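You operate a simulated robot arm through the tools that you are given. There is no shell and no other tool.

Carry out the task below with a simulated robot arm. There is one attempt and no reset: what you move stays moved.

TASK
Run tanks 22 and 29 into 72, lift it all to 26 and drop it into 55.
Fine: run each tank empty and shut each lever again.

It is judged by the outcome, as a careful person would: the job done as asked, and still so three seconds after it is handed in. It fails if anything else is knocked over, pushed out of place, dropped, spilled or broken.

THE ROBOT
A 7-joint arm with a fingered hand, fixed in place. Base frame: the origin is on the floor under the middle of its stand, x ahead of it, y to its left, z up. Readings come in m, rad, newtons and seconds.
With the tool pointing down near the work surface it reaches from about 0.36 to 0.7 m from the base axis. Its first joint turns from -1.204 to 3.002 rad. Payload 3.2 kg.
The TCP is the grasp point between the finger pads, 0.026 m short of the fingertips. In the tool frame z runs along the fingers and y along their closing line. The gripper opens to 0.088 m; its body begins 0.03 m behind the TCP. The gripper is a hand of 5 fingers: y runs from the thumb to the fingers, the wrist lies at [-0.016, -0.108, -0.172] in the tool frame, and closing takes about 1.5 s.
Orientation is that of the tool frame in the base frame, as a unit quaternion [w, x, y, z]. With the fingers straight down and the wrist toward the robot, the tool's x, y and z point along [0, 1, 0], [1, 0, 0] and [0, 0, -1] of the base frame.

THE INTERFACE
- The arm moves only by the tool jog_arm. Its arguments are lists of equal length, an entry for each row: "slide": the shift along the tool's x, y, z in units of 100 mm (1.0 is 100 mm), a list of three; "rot": the turn, a rotation vector about the tool's x, y, z in units of 60 degrees (1.0 is 60 degrees), a list of three; "claw": the opening, from 0 (shut) to 1 (fully open). In form: {"slide": [[x, y, z], ...], "rot": [[ax, ay, az], ...], "claw": [claw, ...]}. A call has 1 to 20 rows; each row is the pose to reach, as a shift and turn from the pose commanded when the call began, along the tool's axes at that moment. A call with a number of a shift or a turn outside -1 to 1 is refused whole. A row lasts 0.2 s, in which the tool goes at most 0.05 m and 0.15 rad; a call with a longer step from one row to the next is refused whole, and so is a gripper value outside its range. A pose out of reach is approached as far as the arm can. The call stops where the force on the tool passes 90 N (or 10 N more than at its start, if that is more) or the arm is blocked; 0.2 s more then pass. Each finger travels about 0.072 m/s and halts on what it meets, pressing with about 23 N; the grip force reading is that of the motor and also rises with nothing between the fingers. The clock runs only during rows and for 0.2 s after the last one: add rows that repeat a pose to give the fingers time. The reply holds the time, the measured pose of the TCP, the force on the tool along the base axes, the opening and the grip force, in the units named above and with some noise, with the torque about the TCP (base axes, N m) and any sound that the robot's microphone picked up.
- Cameras (640 x 400 px; columns grow to the right, rows downward): "scene" is fixed at [0.2186, 0.4976, 1.5849]; the picture's right is [-0.94, -0.33, 0.00], its down [-0.16, 0.47, -0.87] and it looks along [0.29, -0.82, -0.50] (base axes); focal length 326 px, centre (320, 200). "wrist" rides on the gripper at [0.067, -0.097, -0.117] in the tool frame; the picture's right is [-0.71, 0.33, -0.62], its down [-0.65, -0.65, 0.39] and it looks along [-0.28, 0.68, 0.68] (tool axes); focal length 234 px, centre (320, 200).
- get_image(camera): a new picture of that camera. It takes no simulated time.
- raise_lower(by): slides the trunk up (or, below 0, down) by that many m; the arm rides with it, the base frame stays. It gives what a move gives, with no picture.
- grasp_type(shape): the hand has 5 fingers and takes this shape, open, in about a second: jaw (thumb against the fingers, like two jaws); tri (thumb and two fingers); tip (a fingertip pinch); poke (one finger out to press); point (the index stretched); flat (the hand flat); cup (the hand cupped); fist (a fist). The gripper value then closes the fingers along that shape, each until it touches; the sizes above hold for jaw. It gives what a move gives, with no picture.
- probe_pixels(camera, pixels): for up to 12 pixels [column, row] of the newest picture of that camera ("zoom" is the newest enlarged one), the place [x, y, z] in the base frame of the surface seen there, good to about 0.003 m. It takes no simulated time.
- inspect(camera, box): a new picture of the part [left, top, right, bottom] of that camera's present view, enlarged. It takes no simulated time.
- hand_in(): hands the job in; it is judged then, once.

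Leave the gripper open and the arm clear of the work at the hand-in unless told otherwise.

The tools are called after "Emit:" as a command line: name --argument value ..., lists and objects as JSON in quotes. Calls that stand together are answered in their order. jog_arm: Moves the arm, as the interface text tells. Its arguments: {"type":"object","properties":{"slide":{"type":"array","items":{"type":"array","items":{"type":"number"}}},"rot":{"type":"array","items":{"type":"array","items":{"type":"number"}}},"claw":{"type":"array","items":{"type":"number"}}},"required":["slide","rot","claw"]} The other tools are called the same way: raise_lower (by) moves the trunk up or down; grasp_type (shape) gives the hand a shape; get_image (camera) takes a picture; probe_pixels (camera, pixels) gives the place of the surface under pixels of a picture; inspect (camera, box) takes an enlarged picture of a part of a camera's view; hand_in () hands the job in.

At the start:

```text
clock: 0.0
tcp_pos: [0.3873, -0.2355, 1.313]
tcp_rot: [0.0, 0.707, 0.707, 0.0]
contact_force: [0.5, 0.2, 0.4]
wrist_torque: [0.03, -0.05, 0.01]
opening: 0.0878
grasp_force: 0.0
shape: jaw
trunk travel left (down, up): [-0.725, 0.115]
```

scene: 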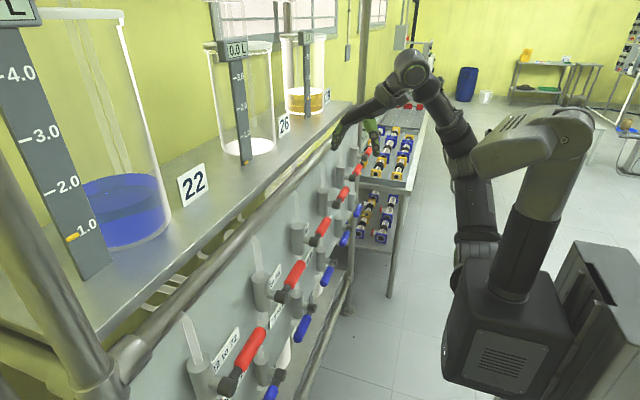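
wrist: 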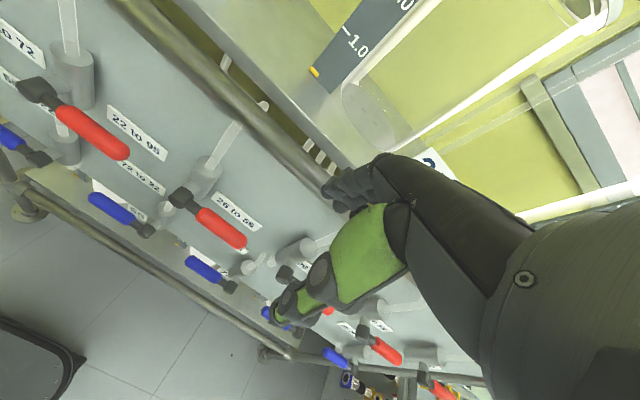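

I see a panel with red and blue levers, each labelled, below a shelf with tanks 22 (blue), 26 (empty) and another one, perhaps 29 (yellow). I'll enlarge the pictures to read the labels before moving.

Emit:
inspect --camera "scene" --box '[180, 220, 380, 400]'

Emit:
inspect --camera "scene" --box '[200, 20, 440, 170]'

Emit:
inspect --camera "wrist" --box '[0, 0, 320, 200]'

Emit:
inspect --camera "wrist" --box '[200, 200, 520, 400]'

Emit:
inspect --camera "scene" --box '[280, 120, 440, 250]'

```text
2.22 times, centred on (280, 310) of scene
```

zoom: 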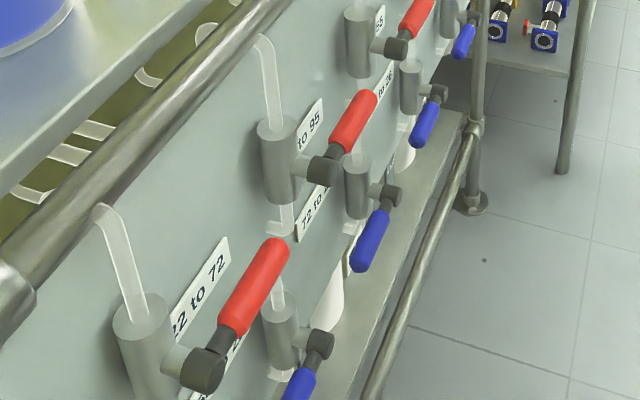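

```text
2.67 times, centred on (320, 95) of scene
```

zoom: 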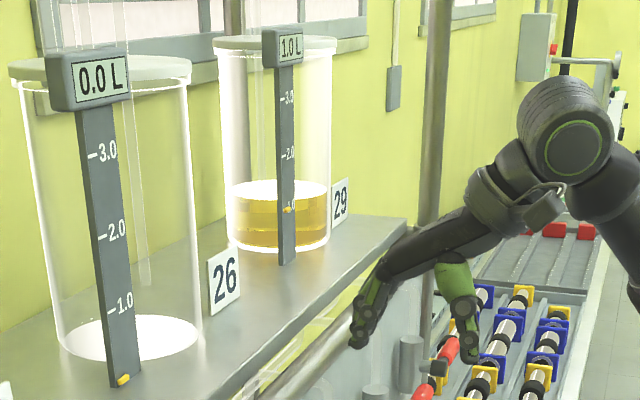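

```text
2.00 times, centred on (160, 100) of wrist
```

zoom: 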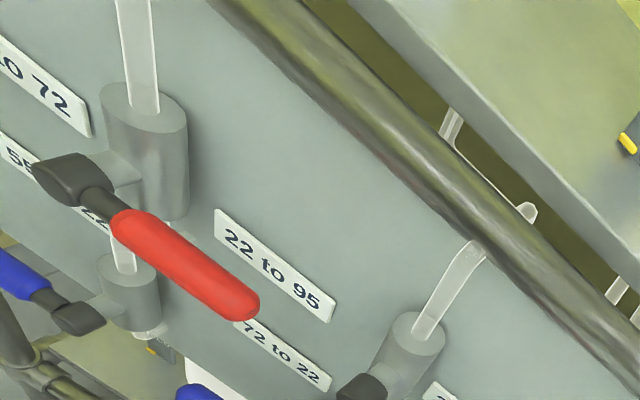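

```text
2.00 times, centred on (360, 300) of wrist
```

zoom: 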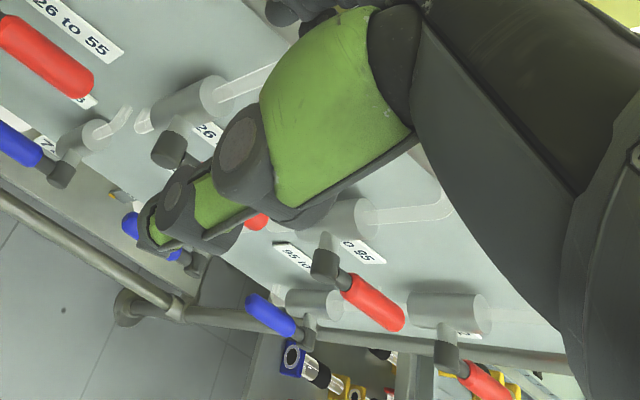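

```text
3.08 times, centred on (360, 185) of scene
```

zoom: 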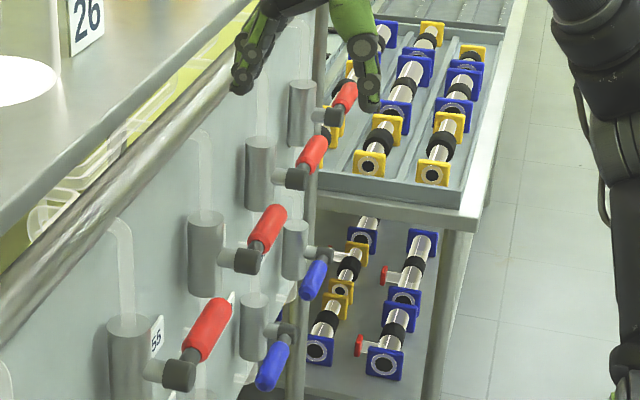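

The red levers run along the upper row and the blue ones along the lower row. I'll measure where they sit: red handles at about (250,350), (294,273), (323,227), (342,195), and blue ones at (303,327), (327,275), (345,238), (357,210).

Emit:
probe_pixels --camera "scene" --pixels '[[250, 350], [228, 385], [295, 272], [281, 296], [323, 227], [342, 195], [303, 327], [327, 275], [345, 238], [357, 211], [230, 340], [200, 385]]'

Emit:
probe_pixels --camera "wrist" --pixels '[[95, 135], [40, 93], [222, 228], [184, 200], [110, 208], [148, 229], [206, 269], [230, 287], [335, 355], [386, 350], [362, 333], [440, 390]]'

```text
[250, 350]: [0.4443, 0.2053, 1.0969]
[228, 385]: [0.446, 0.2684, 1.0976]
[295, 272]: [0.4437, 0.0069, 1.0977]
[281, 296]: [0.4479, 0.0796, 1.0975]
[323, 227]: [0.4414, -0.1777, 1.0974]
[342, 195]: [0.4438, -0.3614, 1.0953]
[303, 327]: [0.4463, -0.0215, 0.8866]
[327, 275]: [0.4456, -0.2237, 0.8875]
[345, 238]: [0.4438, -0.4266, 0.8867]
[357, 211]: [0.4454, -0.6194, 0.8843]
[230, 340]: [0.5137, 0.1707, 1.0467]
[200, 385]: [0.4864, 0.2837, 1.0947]
```

```text
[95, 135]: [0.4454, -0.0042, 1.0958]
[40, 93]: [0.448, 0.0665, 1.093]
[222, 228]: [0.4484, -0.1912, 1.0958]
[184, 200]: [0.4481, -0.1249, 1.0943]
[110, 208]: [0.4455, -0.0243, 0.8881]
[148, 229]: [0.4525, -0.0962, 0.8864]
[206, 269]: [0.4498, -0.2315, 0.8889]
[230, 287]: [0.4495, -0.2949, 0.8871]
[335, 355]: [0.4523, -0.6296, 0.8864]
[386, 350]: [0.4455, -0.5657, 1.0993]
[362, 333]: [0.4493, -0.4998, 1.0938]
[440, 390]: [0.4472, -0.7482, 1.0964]
```

Red levers sit at z≈1.097 and x≈0.445, with handles pointing to -y. Blue levers sit at z≈0.887. I'll zoom in further on the labels to match each one to its valve.

Emit:
inspect --camera "wrist" --box '[0, 0, 100, 62]'

Emit:
inspect --camera "wrist" --box '[0, 60, 120, 135]'

Emit:
inspect --camera "wrist" --box '[80, 90, 200, 230]'

Emit:
inspect --camera "wrist" --box '[170, 180, 330, 300]'

Emit:
inspect --camera "wrist" --box '[320, 300, 480, 400]'

Emit:
inspect --camera "scene" --box '[180, 300, 340, 400]'

Emit:
inspect --camera "scene" --box '[0, 0, 240, 260]'

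```text
6.40 times, centred on (50, 31) of wrist
```

zoom: 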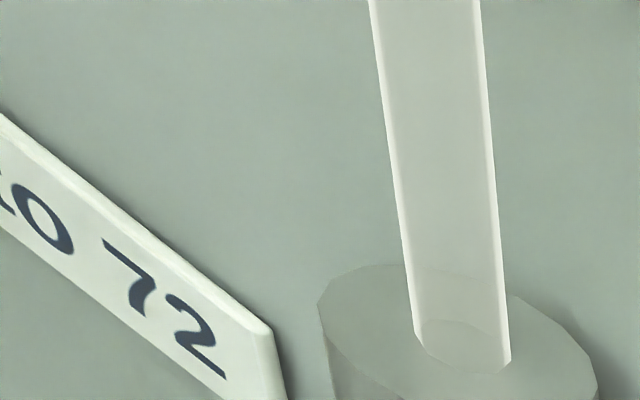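

```text
5.33 times, centred on (60, 98) of wrist
```

zoom: 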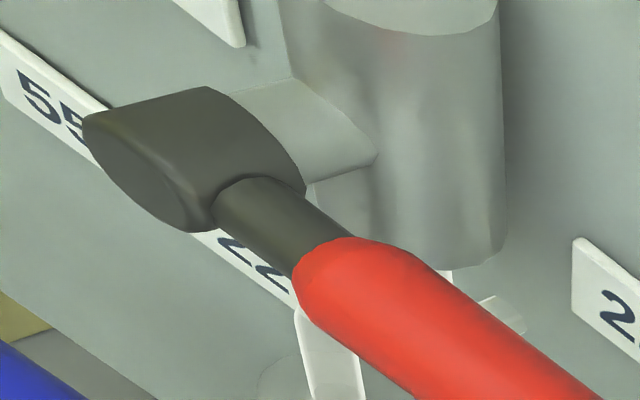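

```text
2.86 times, centred on (140, 160) of wrist
```

zoom: 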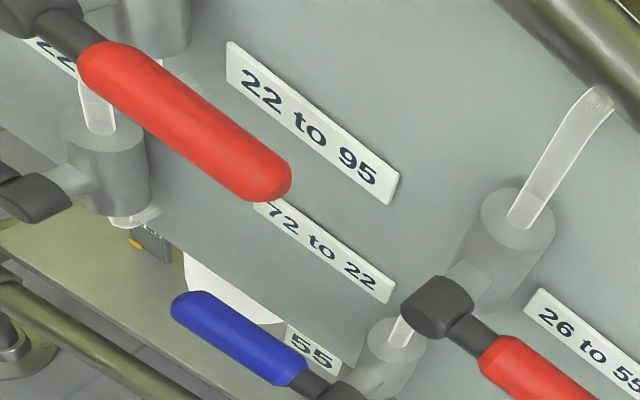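

```text
3.33 times, centred on (250, 240) of wrist
```

zoom: 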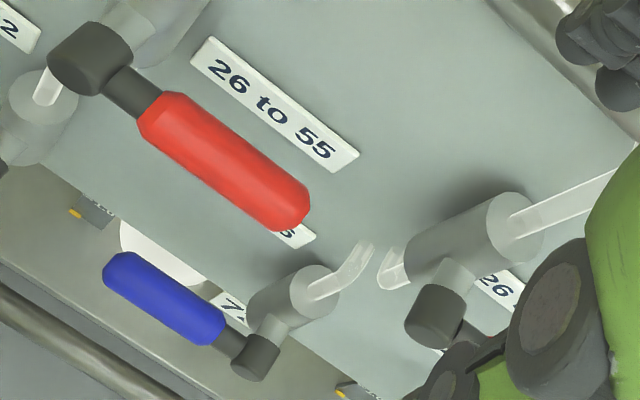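

```text
4.00 times, centred on (400, 350) of wrist
```

zoom: 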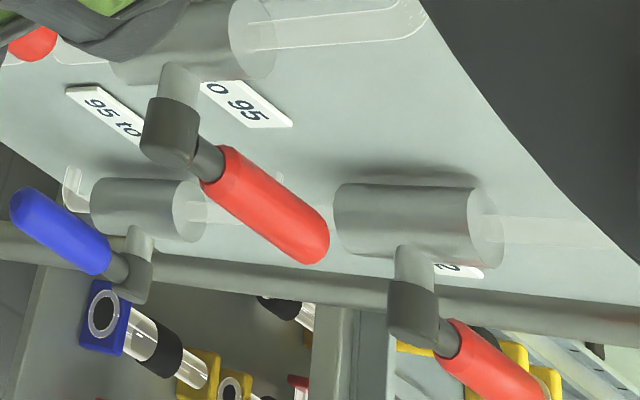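

```text
4.00 times, centred on (260, 350) of scene
```

zoom: 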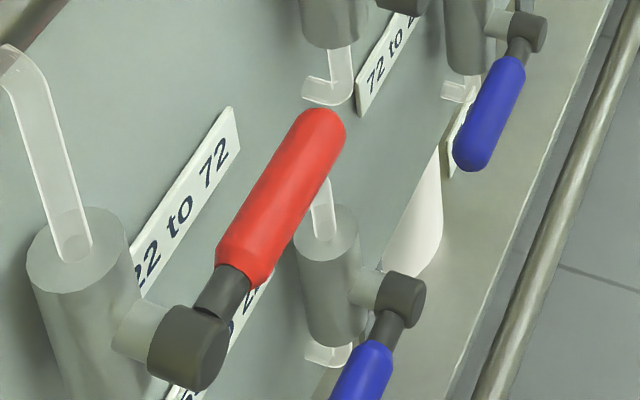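

```text
1.54 times, centred on (120, 130) of scene
```

zoom: 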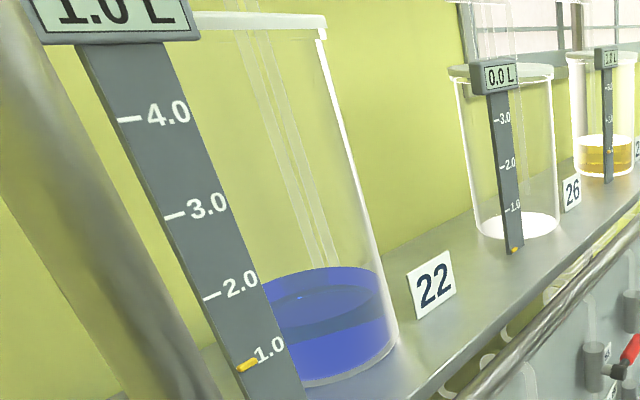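

Tanks 22 and 29 each read 1.0 L and tank 26 reads 0.0 L. I'll measure the labels at wrist (140,175), (25,85) and (130,133), and the valve bodies, to see which lever each belongs to.

Emit:
probe_pixels --camera "wrist" --pixels '[[145, 180], [10, 77], [130, 130], [236, 210], [370, 325], [345, 328], [302, 270], [20, 40], [157, 223], [65, 150], [136, 212], [130, 200]]'

Emit:
probe_pixels --camera "scene" --pixels '[[85, 180], [120, 240], [248, 155], [317, 110], [330, 105], [282, 340], [270, 388], [345, 260], [290, 200], [355, 170], [365, 150], [215, 370]]'

```text
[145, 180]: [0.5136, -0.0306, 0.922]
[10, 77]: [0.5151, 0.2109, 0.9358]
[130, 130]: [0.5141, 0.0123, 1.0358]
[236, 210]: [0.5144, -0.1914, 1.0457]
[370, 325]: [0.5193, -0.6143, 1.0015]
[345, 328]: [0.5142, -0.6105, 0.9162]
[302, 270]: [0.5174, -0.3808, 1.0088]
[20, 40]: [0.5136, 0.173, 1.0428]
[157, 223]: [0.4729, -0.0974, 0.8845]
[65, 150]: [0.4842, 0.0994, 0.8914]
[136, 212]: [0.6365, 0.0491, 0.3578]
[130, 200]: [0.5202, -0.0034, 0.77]
```

```text
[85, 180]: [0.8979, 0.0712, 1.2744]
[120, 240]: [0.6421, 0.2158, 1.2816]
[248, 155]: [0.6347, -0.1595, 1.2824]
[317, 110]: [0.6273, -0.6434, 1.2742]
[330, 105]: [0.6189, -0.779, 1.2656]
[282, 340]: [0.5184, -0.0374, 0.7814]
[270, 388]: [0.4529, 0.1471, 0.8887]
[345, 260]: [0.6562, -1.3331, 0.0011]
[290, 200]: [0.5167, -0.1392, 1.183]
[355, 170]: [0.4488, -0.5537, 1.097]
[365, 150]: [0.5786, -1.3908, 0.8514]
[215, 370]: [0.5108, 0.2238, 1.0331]
```

Upper labels and levers pair up so far as follows: y≈0.27 is "22 to 72", y≈0.07 is "22 to 95", y≈-0.12 is "26 to 55". For the lower ones, y≈0.10 is "55 to 22" and y≈-0.10 is "72 to 22". The others are hidden, so I'll slide the hand toward -y, staying high, to read them with the wrist camera.

Emit:
jog_arm --slide '[[-0.25, 0, 0], [-0.5, 0, 0], [-0.75, -0.1, 0], [-1.0, -0.2, 0]]' --rot '[[0, 0, 0], [0, 0, 0], [0, 0, 0], [0, 0, 0]]' --claw '[1, 1, 1, 1]'

Emit:
jog_arm --slide '[[-0.25, 0, 0], [-0.5, 0, 0], [-0.75, 0, 0], [-1.0, 0, 0]]' --rot '[[0, 0, 0], [0, 0, 0], [0, 0, 0], [0, 0, 0]]' --claw '[1, 1, 1, 1]'

Emit:
get_image --camera "wrist"

Emit:
get_image --camera "scene"

```text
clock: 1.0
tcp_pos: [0.3691, -0.3364, 1.312]
tcp_rot: [0.0, 0.707, 0.707, 0.0]
contact_force: [0.1, -0.2, 0.2]
wrist_torque: [0.03, -0.03, -0.04]
opening: 0.0878
grasp_force: 0.0
shape: jaw
trunk travel left (down, up): [-0.725, 0.115]
```

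```text
clock: 2.0
tcp_pos: [0.3688, -0.4346, 1.3137]
tcp_rot: [0.0, 0.707, 0.707, 0.0]
contact_force: [-0.4, -1.1, -0.9]
wrist_torque: [0.0, -0.02, 0.03]
opening: 0.0878
grasp_force: 0.0
shape: jaw
trunk travel left (down, up): [-0.725, 0.115]
```

```text
taken
```

wrist: 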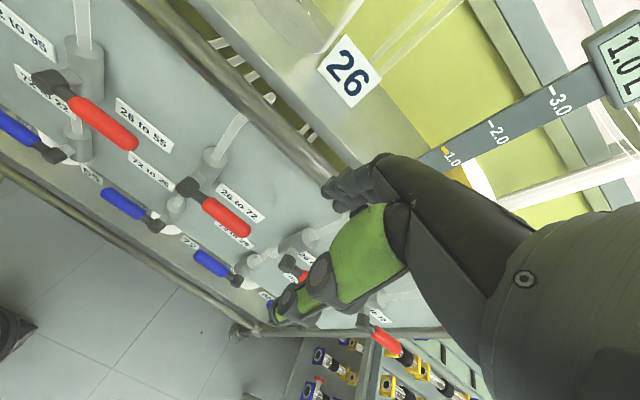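

```text
taken
```

scene: 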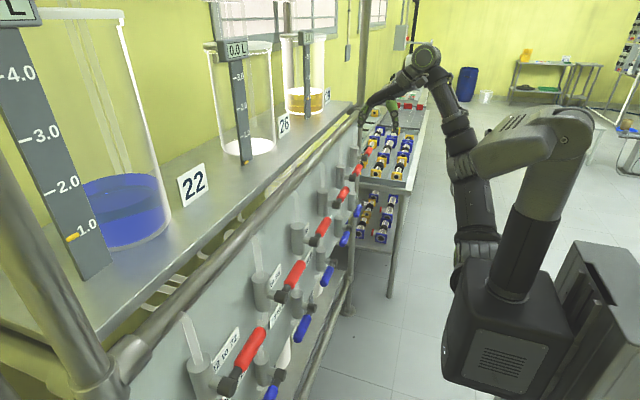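

I can now see labels at wrist (150,170), (240,205), (235,235) and (380,313). I'll enlarge them.

Emit:
inspect --camera "wrist" --box '[80, 90, 200, 230]'

Emit:
inspect --camera "wrist" --box '[180, 170, 310, 300]'

Emit:
inspect --camera "wrist" --box '[340, 290, 460, 365]'

Emit:
probe_pixels --camera "wrist" --pixels '[[155, 172], [240, 202], [235, 240], [380, 315], [122, 205], [212, 263], [225, 215], [120, 132]]'

```text
2.86 times, centred on (140, 160) of wrist
```

zoom: 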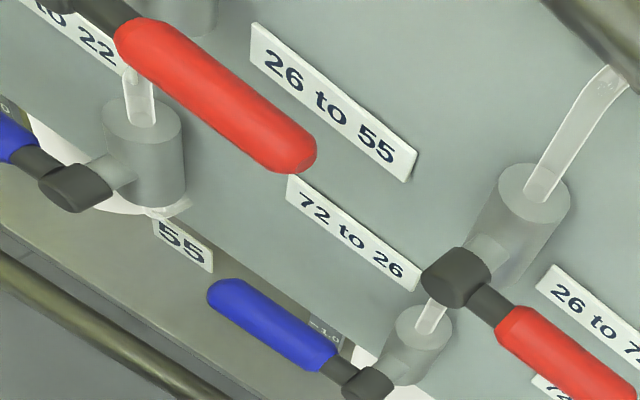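

```text
3.08 times, centred on (245, 235) of wrist
```

zoom: 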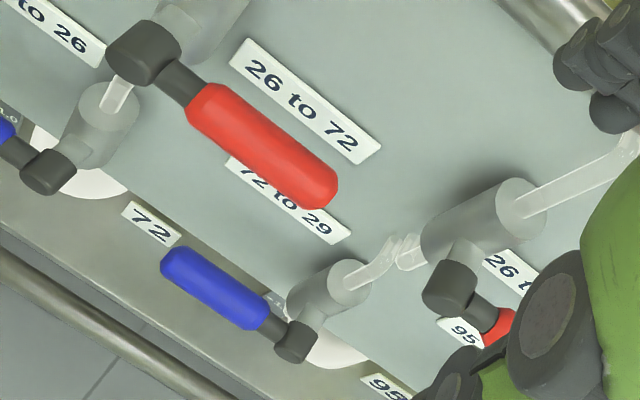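

```text
5.33 times, centred on (400, 328) of wrist
```

zoom: 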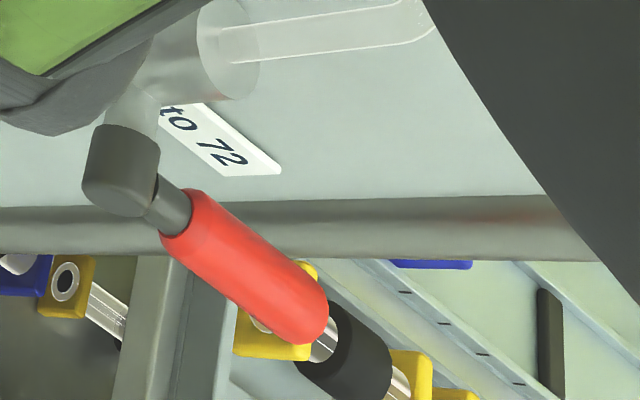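

```text
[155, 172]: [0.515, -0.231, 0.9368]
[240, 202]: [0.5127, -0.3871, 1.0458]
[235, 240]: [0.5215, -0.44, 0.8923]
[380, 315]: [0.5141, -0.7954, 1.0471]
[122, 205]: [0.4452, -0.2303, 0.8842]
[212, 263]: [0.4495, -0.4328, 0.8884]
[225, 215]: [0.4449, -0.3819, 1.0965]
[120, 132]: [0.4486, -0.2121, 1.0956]
```

I now have all four levers the job needs:
- "22 to 72": red, y≈0.27
- "29 to 72": red, y≈-0.70, label to be confirmed
- "72 to 26": blue, pivot y≈-0.295
- "26 to 55": red, y≈-0.12

Next I'll measure the rails, shelf and handle ends, so I know what clearance the hand has.

Emit:
probe_pixels --camera "scene" --pixels '[[230, 262], [300, 185], [120, 360], [318, 365], [340, 300], [345, 295], [262, 332], [219, 390], [205, 375], [200, 360], [350, 120], [255, 375]]'

Emit:
probe_pixels --camera "wrist" --pixels '[[132, 145], [85, 105], [40, 82], [245, 232], [205, 203], [188, 188], [100, 192], [140, 215], [155, 225], [60, 205], [230, 325], [95, 172]]'

Emit:
inspect --camera "wrist" --box '[40, 60, 160, 135]'

```text
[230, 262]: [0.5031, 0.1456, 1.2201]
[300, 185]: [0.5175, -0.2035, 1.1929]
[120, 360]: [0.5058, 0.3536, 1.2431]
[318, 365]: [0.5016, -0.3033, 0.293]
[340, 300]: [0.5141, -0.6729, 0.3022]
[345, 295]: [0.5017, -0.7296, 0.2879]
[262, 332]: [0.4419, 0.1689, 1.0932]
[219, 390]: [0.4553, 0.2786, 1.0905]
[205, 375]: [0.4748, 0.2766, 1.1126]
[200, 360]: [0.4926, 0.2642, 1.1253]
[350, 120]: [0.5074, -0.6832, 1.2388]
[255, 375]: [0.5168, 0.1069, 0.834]
```

```text
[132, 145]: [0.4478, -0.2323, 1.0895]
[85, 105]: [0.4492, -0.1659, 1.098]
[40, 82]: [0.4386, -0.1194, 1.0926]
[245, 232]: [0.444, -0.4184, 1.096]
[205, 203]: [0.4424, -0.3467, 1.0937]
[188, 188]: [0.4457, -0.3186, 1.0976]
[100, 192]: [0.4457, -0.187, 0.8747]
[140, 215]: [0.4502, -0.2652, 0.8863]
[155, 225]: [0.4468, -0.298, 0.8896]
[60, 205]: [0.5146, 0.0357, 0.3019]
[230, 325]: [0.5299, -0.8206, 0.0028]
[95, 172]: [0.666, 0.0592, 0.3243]
```

```text
5.33 times, centred on (100, 98) of wrist
```

zoom: 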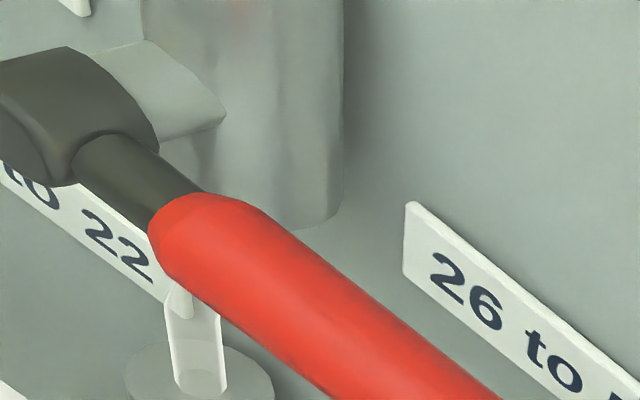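

The handles run about 0.035 to 0.115 m out from their pivots. They're about 0.445 m ahead and stand roughly 0.07 m off the panel, so a finger pointing at the panel can push one from above or below. I'll try the "poke" shape up here in free space and look at it.

Emit:
grasp_type --shape "poke"

Emit:
get_image --camera "wrist"

Emit:
inspect --camera "scene" --box '[320, 30, 480, 180]'

```text
clock: 2.9
tcp_pos: [0.3687, -0.4351, 1.3148]
tcp_rot: [0.0, 0.707, 0.707, 0.0]
contact_force: [-0.4, 0.4, 0.0]
wrist_torque: [-0.01, -0.01, 0.01]
opening: 0.0002
grasp_force: 0.1
shape: poke
trunk travel left (down, up): [-0.725, 0.115]
```

```text
taken
```

wrist: 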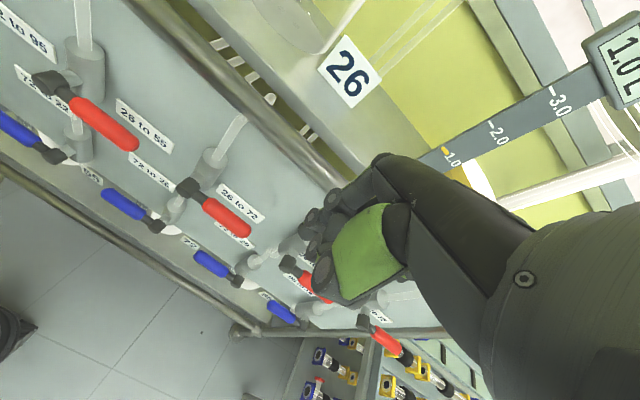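

```text
2.67 times, centred on (400, 105) of scene
```

zoom: 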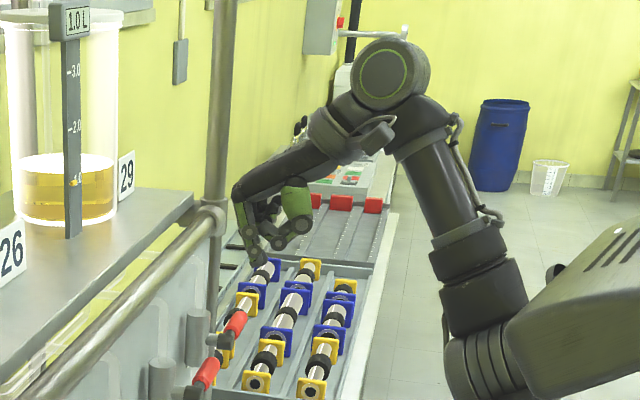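

The thumb and other fingers have curled in and one finger stays out, pointing down. I'll zoom in to find the fingertip relative to the tool point.

Emit:
inspect --camera "wrist" --box '[240, 140, 440, 320]'

Emit:
inspect --camera "scene" --box '[360, 80, 420, 130]'

```text
2.22 times, centred on (340, 230) of wrist
```

zoom: 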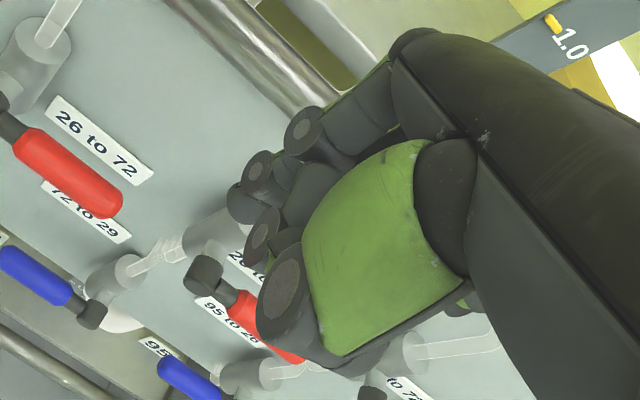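

```text
8.00 times, centred on (390, 105) of scene
```

zoom: 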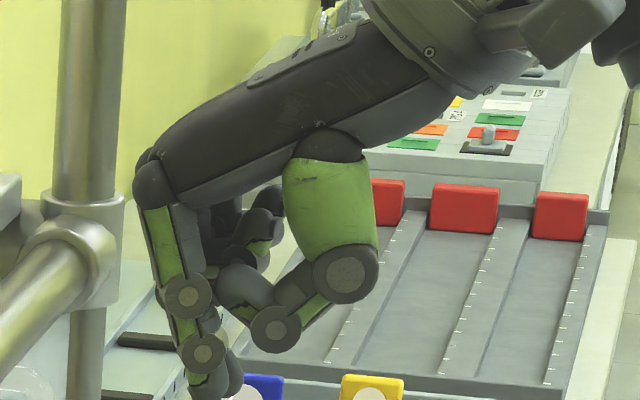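

The stretched finger runs straight down in this view. I'll measure points along it in the zoom: knuckle (153,185), joints (187,295) and (203,352), tip (212,388), and the curled thumb (347,272), (275,330).

Emit:
probe_pixels --camera "zoom" --pixels '[[153, 185], [187, 295], [203, 352], [205, 388], [236, 378], [347, 272], [275, 330], [225, 395], [265, 200], [170, 240], [300, 150], [232, 270]]'

```text
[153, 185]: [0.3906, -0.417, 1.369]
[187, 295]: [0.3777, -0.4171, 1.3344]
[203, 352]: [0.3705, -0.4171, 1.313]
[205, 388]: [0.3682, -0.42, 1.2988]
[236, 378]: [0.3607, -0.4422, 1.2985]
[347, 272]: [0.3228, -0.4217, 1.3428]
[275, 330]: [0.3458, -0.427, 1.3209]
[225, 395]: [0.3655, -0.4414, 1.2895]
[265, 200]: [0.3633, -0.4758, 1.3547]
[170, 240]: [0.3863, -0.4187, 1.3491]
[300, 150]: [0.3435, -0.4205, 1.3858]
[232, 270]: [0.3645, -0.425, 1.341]
```

In "poke" the finger's free length is short and the thumb sits right beside it. I'll compare the "point" shape, which may stick out further.

Emit:
grasp_type --shape "point"

Emit:
inspect --camera "scene" --box '[350, 70, 430, 135]'

Emit:
get_image --camera "wrist"

```text
clock: 3.8
tcp_pos: [0.3691, -0.4339, 1.3137]
tcp_rot: [0.0, 0.707, 0.707, 0.0]
contact_force: [0.2, 0.7, 0.1]
wrist_torque: [-0.01, 0.02, 0.0]
opening: 0.0
grasp_force: 0.0
shape: point
trunk travel left (down, up): [-0.725, 0.115]
```

```text
6.15 times, centred on (390, 102) of scene
```

zoom: 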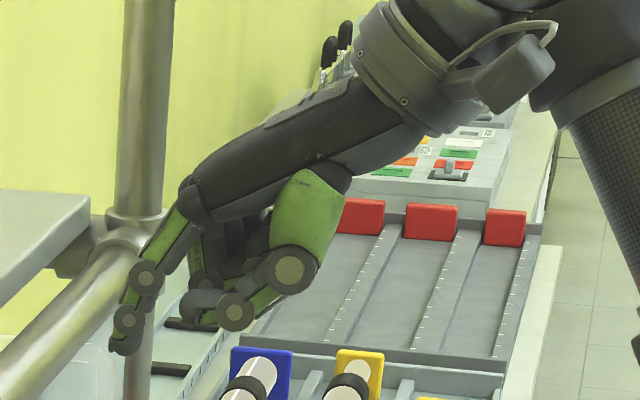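

```text
taken
```

wrist: 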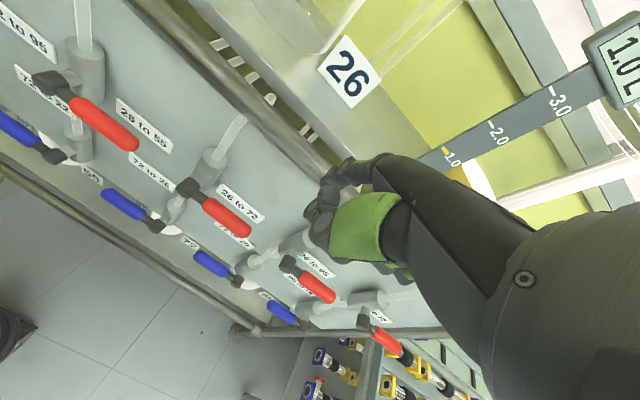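

"Point" is better: the index stretches forward and down, clear of the curled fingers. I'll measure it in the zoom at (185,185), (147,278), (128,318) and tip (120,345), plus the curled fingers at (205,290), (238,312), (292,268).

Emit:
probe_pixels --camera "zoom" --pixels '[[185, 190], [147, 278], [128, 318], [120, 344], [112, 350], [205, 290], [238, 312], [292, 268], [330, 175], [165, 240], [195, 320], [400, 60]]'

Emit:
inspect --camera "wrist" --box '[270, 120, 430, 280]'

```text
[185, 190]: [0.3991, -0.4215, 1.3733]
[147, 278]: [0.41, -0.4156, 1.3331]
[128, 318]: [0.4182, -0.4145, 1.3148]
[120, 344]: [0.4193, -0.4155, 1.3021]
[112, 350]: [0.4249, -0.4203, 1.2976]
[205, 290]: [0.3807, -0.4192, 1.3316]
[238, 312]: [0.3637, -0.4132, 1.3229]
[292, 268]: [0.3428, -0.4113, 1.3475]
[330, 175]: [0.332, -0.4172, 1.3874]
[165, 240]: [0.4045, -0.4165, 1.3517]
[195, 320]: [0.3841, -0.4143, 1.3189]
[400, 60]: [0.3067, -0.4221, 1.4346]
```

```text
2.50 times, centred on (350, 200) of wrist
```

zoom: 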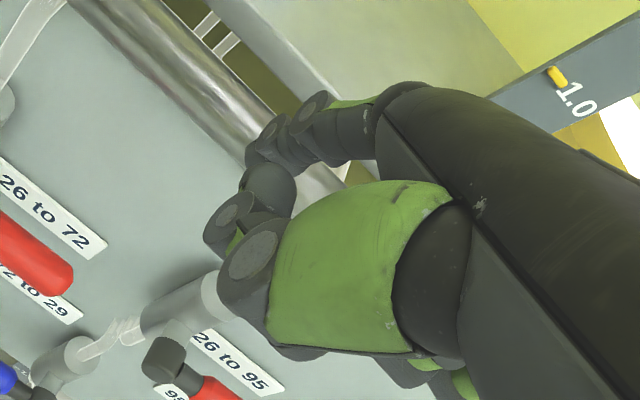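

The index tip is about 0.056 m along tool y and 0.02 m along tool z from the tool point, with a clear gap to the curled fingers. Now I'll measure the far lever at wrist (362,322)-(402,352) and check its label and the one before it.

Emit:
probe_pixels --camera "wrist" --pixels '[[362, 324], [376, 332], [388, 343], [399, 353], [289, 265], [320, 290], [333, 300], [370, 304]]'

Emit:
inspect --camera "wrist" --box '[270, 240, 420, 360]'

Emit:
inspect --camera "scene" --box '[330, 130, 400, 200]'

```text
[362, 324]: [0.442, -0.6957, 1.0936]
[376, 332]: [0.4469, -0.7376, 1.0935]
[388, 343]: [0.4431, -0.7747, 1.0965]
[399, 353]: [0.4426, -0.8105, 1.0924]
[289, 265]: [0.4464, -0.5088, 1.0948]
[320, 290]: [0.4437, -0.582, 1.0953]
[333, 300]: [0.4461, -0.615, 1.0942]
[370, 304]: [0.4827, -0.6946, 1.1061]
```

```text
3.33 times, centred on (345, 300) of wrist
```

zoom: 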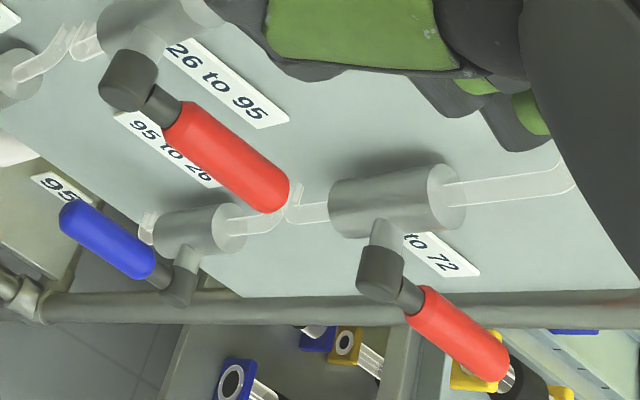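

```text
5.71 times, centred on (365, 165) of scene
```

zoom: 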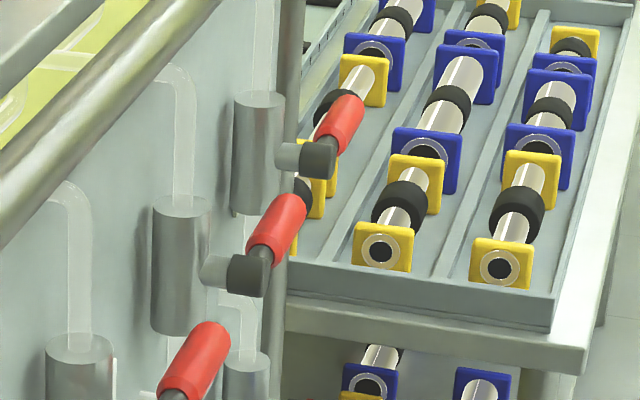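

The fifth red lever reads "26 to 95" and the far one "... to 72". I'll measure the vertical post behind the far handle at zoom (550,150)/(290,250) so I can avoid it.

Emit:
probe_pixels --camera "zoom" --pixels '[[290, 50], [285, 150], [275, 300], [270, 360], [255, 130], [300, 160], [345, 120], [365, 80], [240, 180], [330, 250]]'

Emit:
probe_pixels --camera "wrist" --pixels '[[300, 331], [350, 332], [420, 330], [320, 340]]'

```text
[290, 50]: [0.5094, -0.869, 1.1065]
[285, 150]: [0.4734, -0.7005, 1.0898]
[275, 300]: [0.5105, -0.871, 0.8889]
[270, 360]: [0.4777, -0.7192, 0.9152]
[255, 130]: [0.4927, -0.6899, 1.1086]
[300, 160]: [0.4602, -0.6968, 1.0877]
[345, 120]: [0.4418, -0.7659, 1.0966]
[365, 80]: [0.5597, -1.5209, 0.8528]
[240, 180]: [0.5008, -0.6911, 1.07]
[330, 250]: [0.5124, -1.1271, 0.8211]
```

```text
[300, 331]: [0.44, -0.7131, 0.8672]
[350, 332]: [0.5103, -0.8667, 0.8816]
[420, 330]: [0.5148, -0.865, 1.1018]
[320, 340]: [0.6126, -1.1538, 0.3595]
```

The post is at about x 0.51, y -0.87, so the fingertip must stop short of it. I'll look at the arm's shape to judge how far it can still stretch.

Emit:
inspect --camera "scene" --box '[340, 20, 640, 400]'

Emit:
probe_pixels --camera "scene" --pixels '[[425, 58], [455, 118], [462, 150], [490, 150], [540, 130], [575, 120], [535, 200], [475, 190], [475, 240], [530, 290], [600, 280], [470, 120]]'

```text
1.05 times, centred on (490, 210) of scene (not enlarged: the box is as wide or as high as the picture)
```

zoom: 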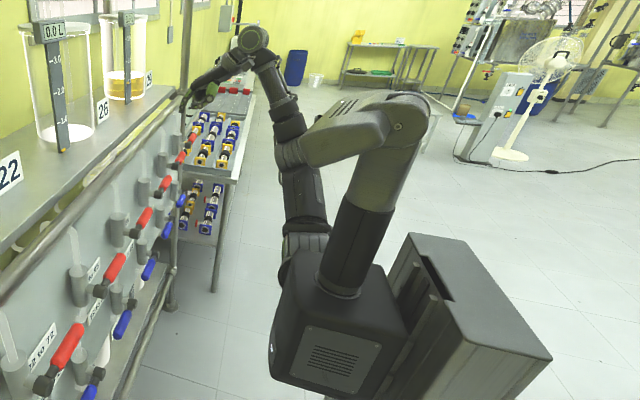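

```text
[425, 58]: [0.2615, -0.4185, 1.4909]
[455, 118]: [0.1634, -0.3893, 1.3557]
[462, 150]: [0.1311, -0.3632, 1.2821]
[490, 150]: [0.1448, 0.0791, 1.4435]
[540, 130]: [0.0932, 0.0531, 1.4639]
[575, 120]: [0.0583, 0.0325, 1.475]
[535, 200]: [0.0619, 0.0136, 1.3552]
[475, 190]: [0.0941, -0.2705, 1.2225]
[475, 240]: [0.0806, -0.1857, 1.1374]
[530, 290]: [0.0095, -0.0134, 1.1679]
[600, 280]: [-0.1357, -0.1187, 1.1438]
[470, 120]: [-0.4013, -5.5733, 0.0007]
```

The robot is a torso with one right arm. Its shoulder is near (0.05,-0.18,1.12), so both ends of the panel look reachable. Next I'll pitch the hand up about tool x, staying in free air, so the index points at the panel.

Emit:
jog_arm --slide '[[0, 0, 0], [0, 0, 0], [0, 0, 0], [0, 0, 0], [0, 0, 0], [0, 0, 0], [0, 0, 0], [0, 0, 0]]' --rot '[[-0.125, 0, 0], [-0.25, 0, 0], [-0.375, 0, 0], [-0.5, 0, 0], [-0.625, 0, 0], [-0.75, 0, 0], [-0.875, 0, 0], [-1.0, 0, 0]]' --claw '[0, 0, 0, 0, 0, 0, 0, 0]'

Emit:
get_image --camera "scene"

Emit:
get_image --camera "wrist"

```text
clock: 5.6
tcp_pos: [0.3656, -0.4362, 1.3128]
tcp_rot: [0.355, 0.613, 0.611, 0.354]
contact_force: [-0.3, 0.3, -0.3]
wrist_torque: [0.03, -0.01, -0.04]
opening: 0.0
grasp_force: 0.0
shape: point
trunk travel left (down, up): [-0.725, 0.115]
```

```text
taken
```

scene: 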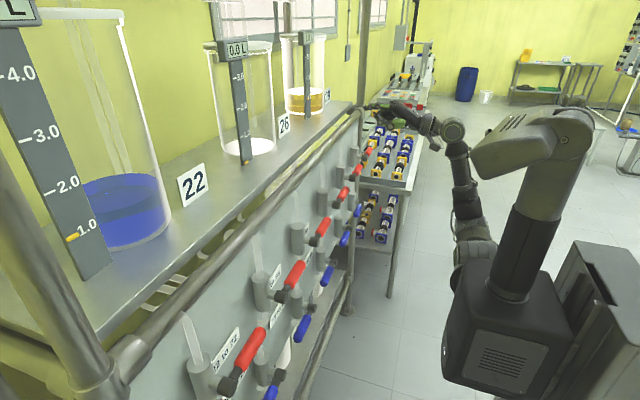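

```text
taken
```

wrist: 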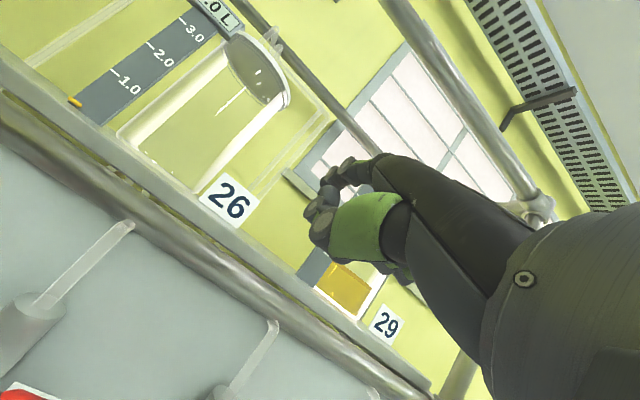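

The pitch worked with no contact. I'll finish it (11° more) and then yaw the hand 40° to the right, toward the far lever.

Emit:
jog_arm --slide '[[0, 0, 0], [0, 0, 0]]' --rot '[[-0.09, 0, 0], [-0.183, 0, 0]]' --claw '[0, 0]'

Emit:
jog_arm --slide '[[-0.1, 0, 0], [-0.3, 0, 0], [-0.5, 0, 0], [-0.7, 0, 0], [-0.9, 0, 0], [-1.0, 0, 0]]' --rot '[[0, -0.105, 0.036], [0, -0.21, 0.072], [0, -0.316, 0.109], [0, -0.421, 0.145], [0, -0.526, 0.181], [0, -0.631, 0.217]]' --claw '[0, 0, 0, 0, 0, 0]'

Emit:
get_image --camera "scene"

Emit:
get_image --camera "wrist"

```text
clock: 6.2
tcp_pos: [0.367, -0.4352, 1.3128]
tcp_rot: [0.411, 0.576, 0.575, 0.41]
contact_force: [-0.5, 0.0, -0.2]
wrist_torque: [0.0, -0.02, 0.03]
opening: 0.0
grasp_force: 0.0
shape: point
trunk travel left (down, up): [-0.725, 0.115]
```

```text
clock: 7.6
tcp_pos: [0.3661, -0.5341, 1.313]
tcp_rot: [0.526, 0.738, 0.343, 0.245]
contact_force: [-0.5, -0.4, 0.0]
wrist_torque: [-0.01, 0.01, -0.01]
opening: 0.0
grasp_force: 0.0
shape: point
trunk travel left (down, up): [-0.725, 0.115]
```

```text
taken
```

scene: 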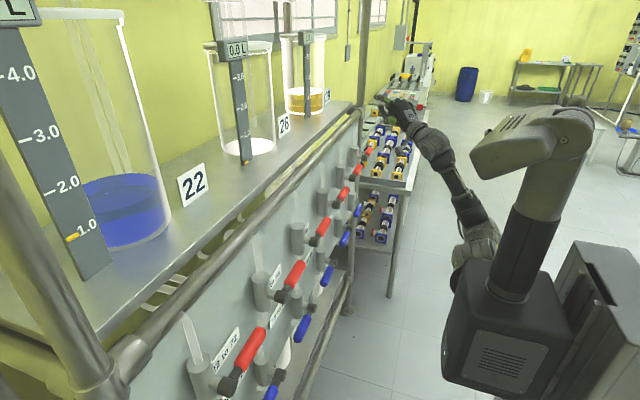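

```text
taken
```

wrist: 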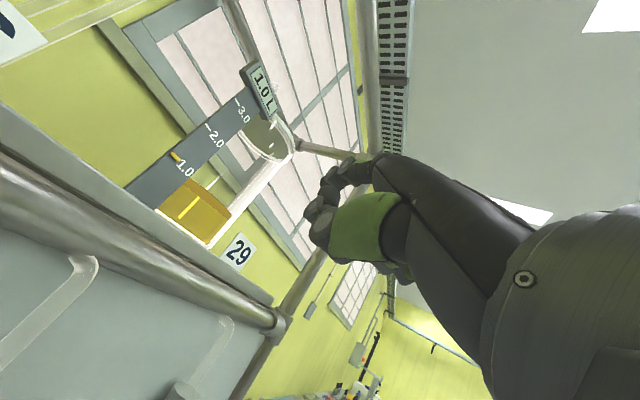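

The hand now points at the far end. I'll zoom in with the scene camera to check where the index tip is.

Emit:
inspect --camera "scene" --box '[350, 70, 450, 150]'

```text
5.00 times, centred on (400, 110) of scene
```

zoom: 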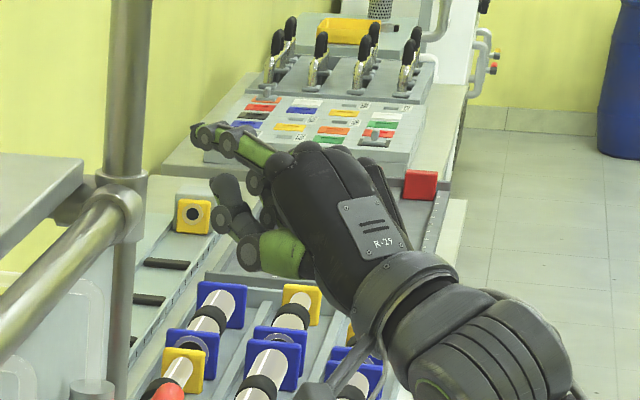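

Emit:
probe_pixels --camera "zoom" --pixels '[[196, 133], [208, 136], [228, 142], [258, 152], [280, 165], [228, 190], [250, 250], [242, 215], [256, 182], [330, 130]]'

```text
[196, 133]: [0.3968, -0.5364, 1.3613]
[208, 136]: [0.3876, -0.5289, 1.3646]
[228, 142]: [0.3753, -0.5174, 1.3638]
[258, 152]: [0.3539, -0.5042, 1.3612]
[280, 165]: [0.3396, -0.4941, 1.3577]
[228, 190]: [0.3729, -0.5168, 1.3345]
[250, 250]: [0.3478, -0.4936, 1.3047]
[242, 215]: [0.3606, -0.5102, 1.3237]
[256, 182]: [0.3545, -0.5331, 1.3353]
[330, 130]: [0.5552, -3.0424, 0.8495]
```

The tip checks out at roughly (0.032,-0.015,0.047) from the tool point. I don't know yet which way the levers turn, so I'll come in below the far handle and try lifting it gently. The path there stays in front of the handles, with the tip at x≈0.40.

Emit:
jog_arm --slide '[[-0.115, -0.21, 0.175], [-0.23, -0.425, 0.35], [-0.345, -0.64, 0.525], [-0.46, -0.85, 0.7]]' --rot '[[0, 0, 0], [0, 0, 0], [0, 0, 0], [0, 0, 0]]' --claw '[0, 0, 0, 0]'

Emit:
jog_arm --slide '[[-0.115, -0.21, 0.175], [-0.23, -0.425, 0.35], [-0.345, -0.64, 0.525], [-0.46, -0.85, 0.7]]' --rot '[[0, 0, 0], [0, 0, 0], [0, 0, 0], [0, 0, 0]]' --claw '[0, 0, 0, 0]'

Emit:
jog_arm --slide '[[-0.115, -0.21, 0.175], [-0.23, -0.425, 0.35], [-0.345, -0.64, 0.525], [-0.46, -0.85, 0.7]]' --rot '[[0, 0, 0], [0, 0, 0], [0, 0, 0], [0, 0, 0]]' --claw '[0, 0, 0, 0]'

Emit:
inspect --camera "scene" --box '[330, 100, 430, 180]'

Emit:
get_image --camera "wrist"

```text
clock: 8.6
tcp_pos: [0.3676, -0.5956, 1.2137]
tcp_rot: [0.526, 0.738, 0.344, 0.245]
contact_force: [-0.6, 0.0, 0.6]
wrist_torque: [-0.01, 0.03, 0.02]
opening: 0.0001
grasp_force: 0.1
shape: point
trunk travel left (down, up): [-0.725, 0.115]
```

```text
clock: 9.6
tcp_pos: [0.3678, -0.6556, 1.1082]
tcp_rot: [0.527, 0.738, 0.343, 0.245]
contact_force: [-0.5, -0.7, 0.1]
wrist_torque: [0.04, -0.02, -0.01]
opening: 0.0
grasp_force: 0.0
shape: point
trunk travel left (down, up): [-0.725, 0.115]
```

```text
clock: 10.6
tcp_pos: [0.367, -0.7152, 1.0022]
tcp_rot: [0.527, 0.738, 0.344, 0.245]
contact_force: [0.0, 0.0, -0.8]
wrist_torque: [-0.01, 0.0, 0.02]
opening: 0.0001
grasp_force: 0.0
shape: point
trunk travel left (down, up): [-0.725, 0.115]
```

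```text
5.00 times, centred on (380, 140) of scene
```

zoom: 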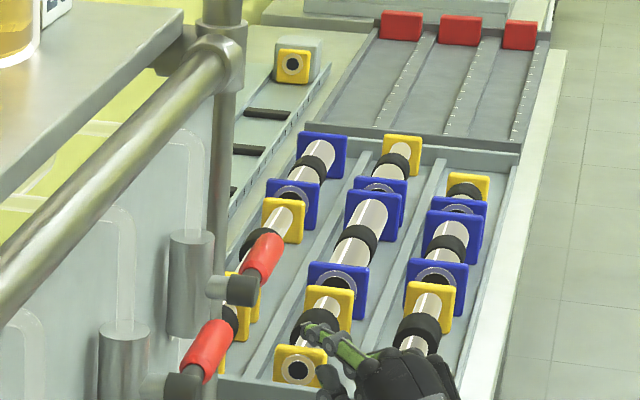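

```text
taken
```

wrist: 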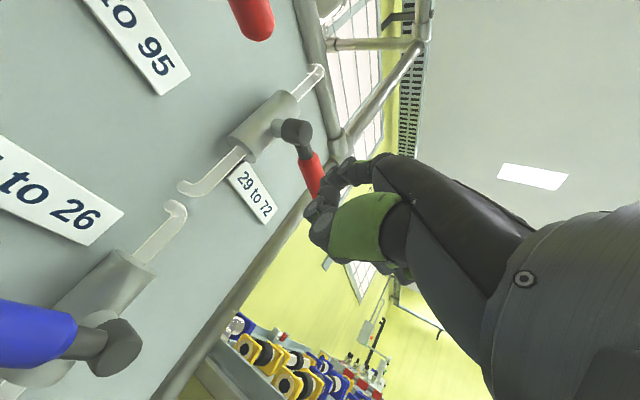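

The label above this valve now reads clearly "29 to 72". The finger is lined up below the handle with tip z≈1.05. I'll slide it forward along its own direction, to pass under the handle.

Emit:
jog_arm --slide '[[0, 0.08, 0.24], [0, 0.16, 0.48], [0, 0.24, 0.72], [0, 0.32, 0.95]]' --rot '[[0, 0, 0], [0, 0, 0], [0, 0, 0], [0, 0, 0]]' --claw '[0, 0, 0, 0]'

Emit:
inspect --camera "scene" --box '[330, 120, 410, 190]'

Emit:
inspect --camera "wrist" --box '[200, 60, 440, 260]'

```text
clock: 11.6
tcp_pos: [0.4295, -0.7645, 1.0]
tcp_rot: [0.526, 0.738, 0.343, 0.247]
contact_force: [0.1, -0.5, 0.7]
wrist_torque: [-0.02, 0.03, -0.02]
opening: 0.0835
grasp_force: 0.2
shape: point
out of reach, approached as far as the arm can: row 4
trunk travel left (down, up): [-0.725, 0.115]
```

```text
5.71 times, centred on (370, 155) of scene
```

zoom: 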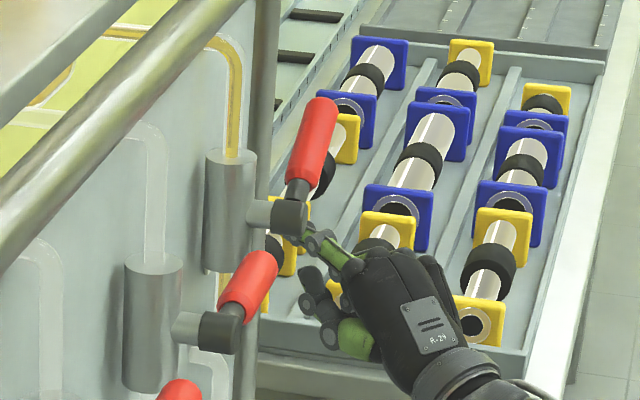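

```text
2.00 times, centred on (320, 160) of wrist
```

zoom: 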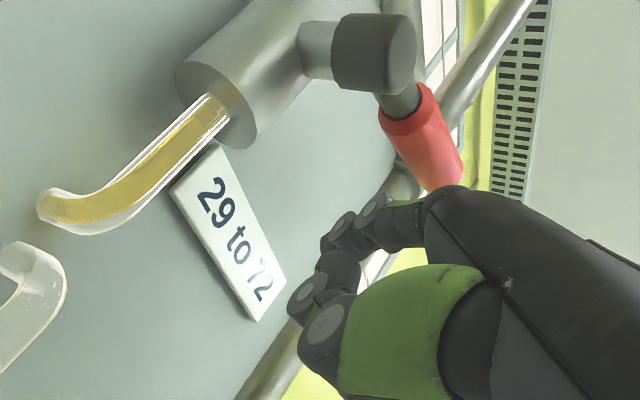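

The yellow liquid is already flowing in the outlet pipe: the handle swung upward under light contact, so opening is upward. I'll measure the handle's present angle and the flow.

Emit:
probe_pixels --camera "zoom" --pixels '[[365, 60], [400, 105], [425, 140], [450, 175]]'

Emit:
get_image --camera "scene"

Emit:
inspect --camera "scene" --box '[270, 20, 350, 120]'

```text
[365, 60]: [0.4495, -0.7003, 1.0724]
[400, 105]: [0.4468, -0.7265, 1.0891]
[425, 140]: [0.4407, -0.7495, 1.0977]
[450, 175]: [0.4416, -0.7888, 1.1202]
```

```text
taken
```

scene: 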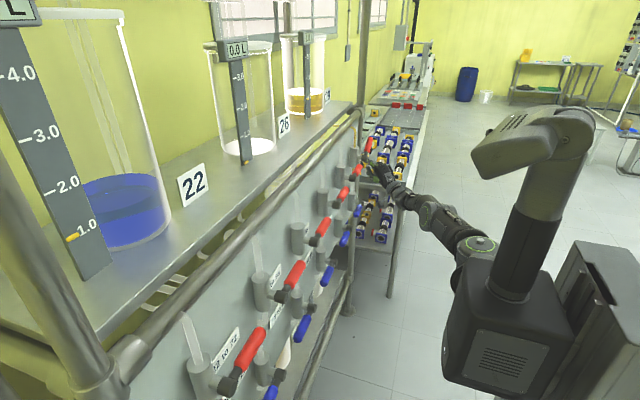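

```text
4.00 times, centred on (310, 70) of scene
```

zoom: 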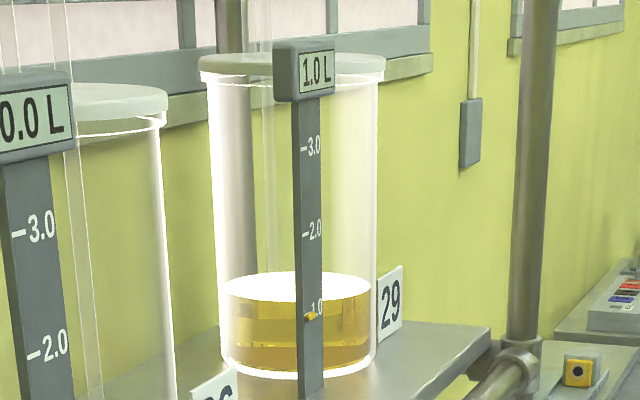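

The handle is at about 25-30° and tank 29 still shows 1.0 L. Before lifting further I'll check exactly where the finger and handle are.

Emit:
inspect --camera "scene" --box '[345, 130, 395, 170]'

```text
10.00 times, centred on (370, 150) of scene
```

zoom: 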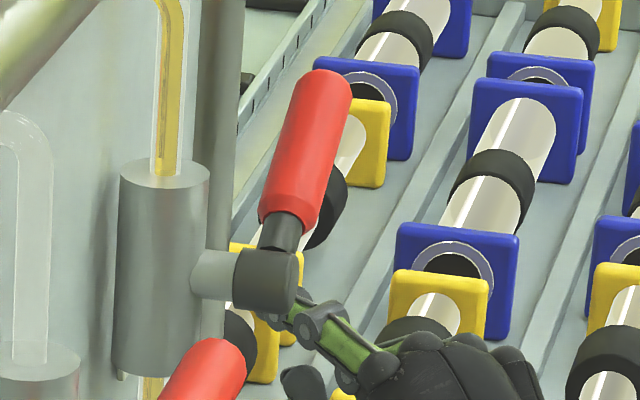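

Emit:
probe_pixels --camera "zoom" --pixels '[[265, 275], [282, 230], [285, 205], [305, 150], [320, 95], [328, 75], [300, 298], [310, 322], [345, 345], [380, 370], [300, 380], [270, 310]]'

```text
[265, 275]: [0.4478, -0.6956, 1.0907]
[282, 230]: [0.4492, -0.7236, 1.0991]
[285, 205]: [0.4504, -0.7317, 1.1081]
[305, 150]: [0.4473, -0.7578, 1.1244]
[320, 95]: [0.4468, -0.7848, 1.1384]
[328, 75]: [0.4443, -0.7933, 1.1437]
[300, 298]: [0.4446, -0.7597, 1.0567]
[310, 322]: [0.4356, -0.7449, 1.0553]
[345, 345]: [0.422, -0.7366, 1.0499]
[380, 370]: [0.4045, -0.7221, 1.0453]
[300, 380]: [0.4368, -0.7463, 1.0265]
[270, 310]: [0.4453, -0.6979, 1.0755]
```

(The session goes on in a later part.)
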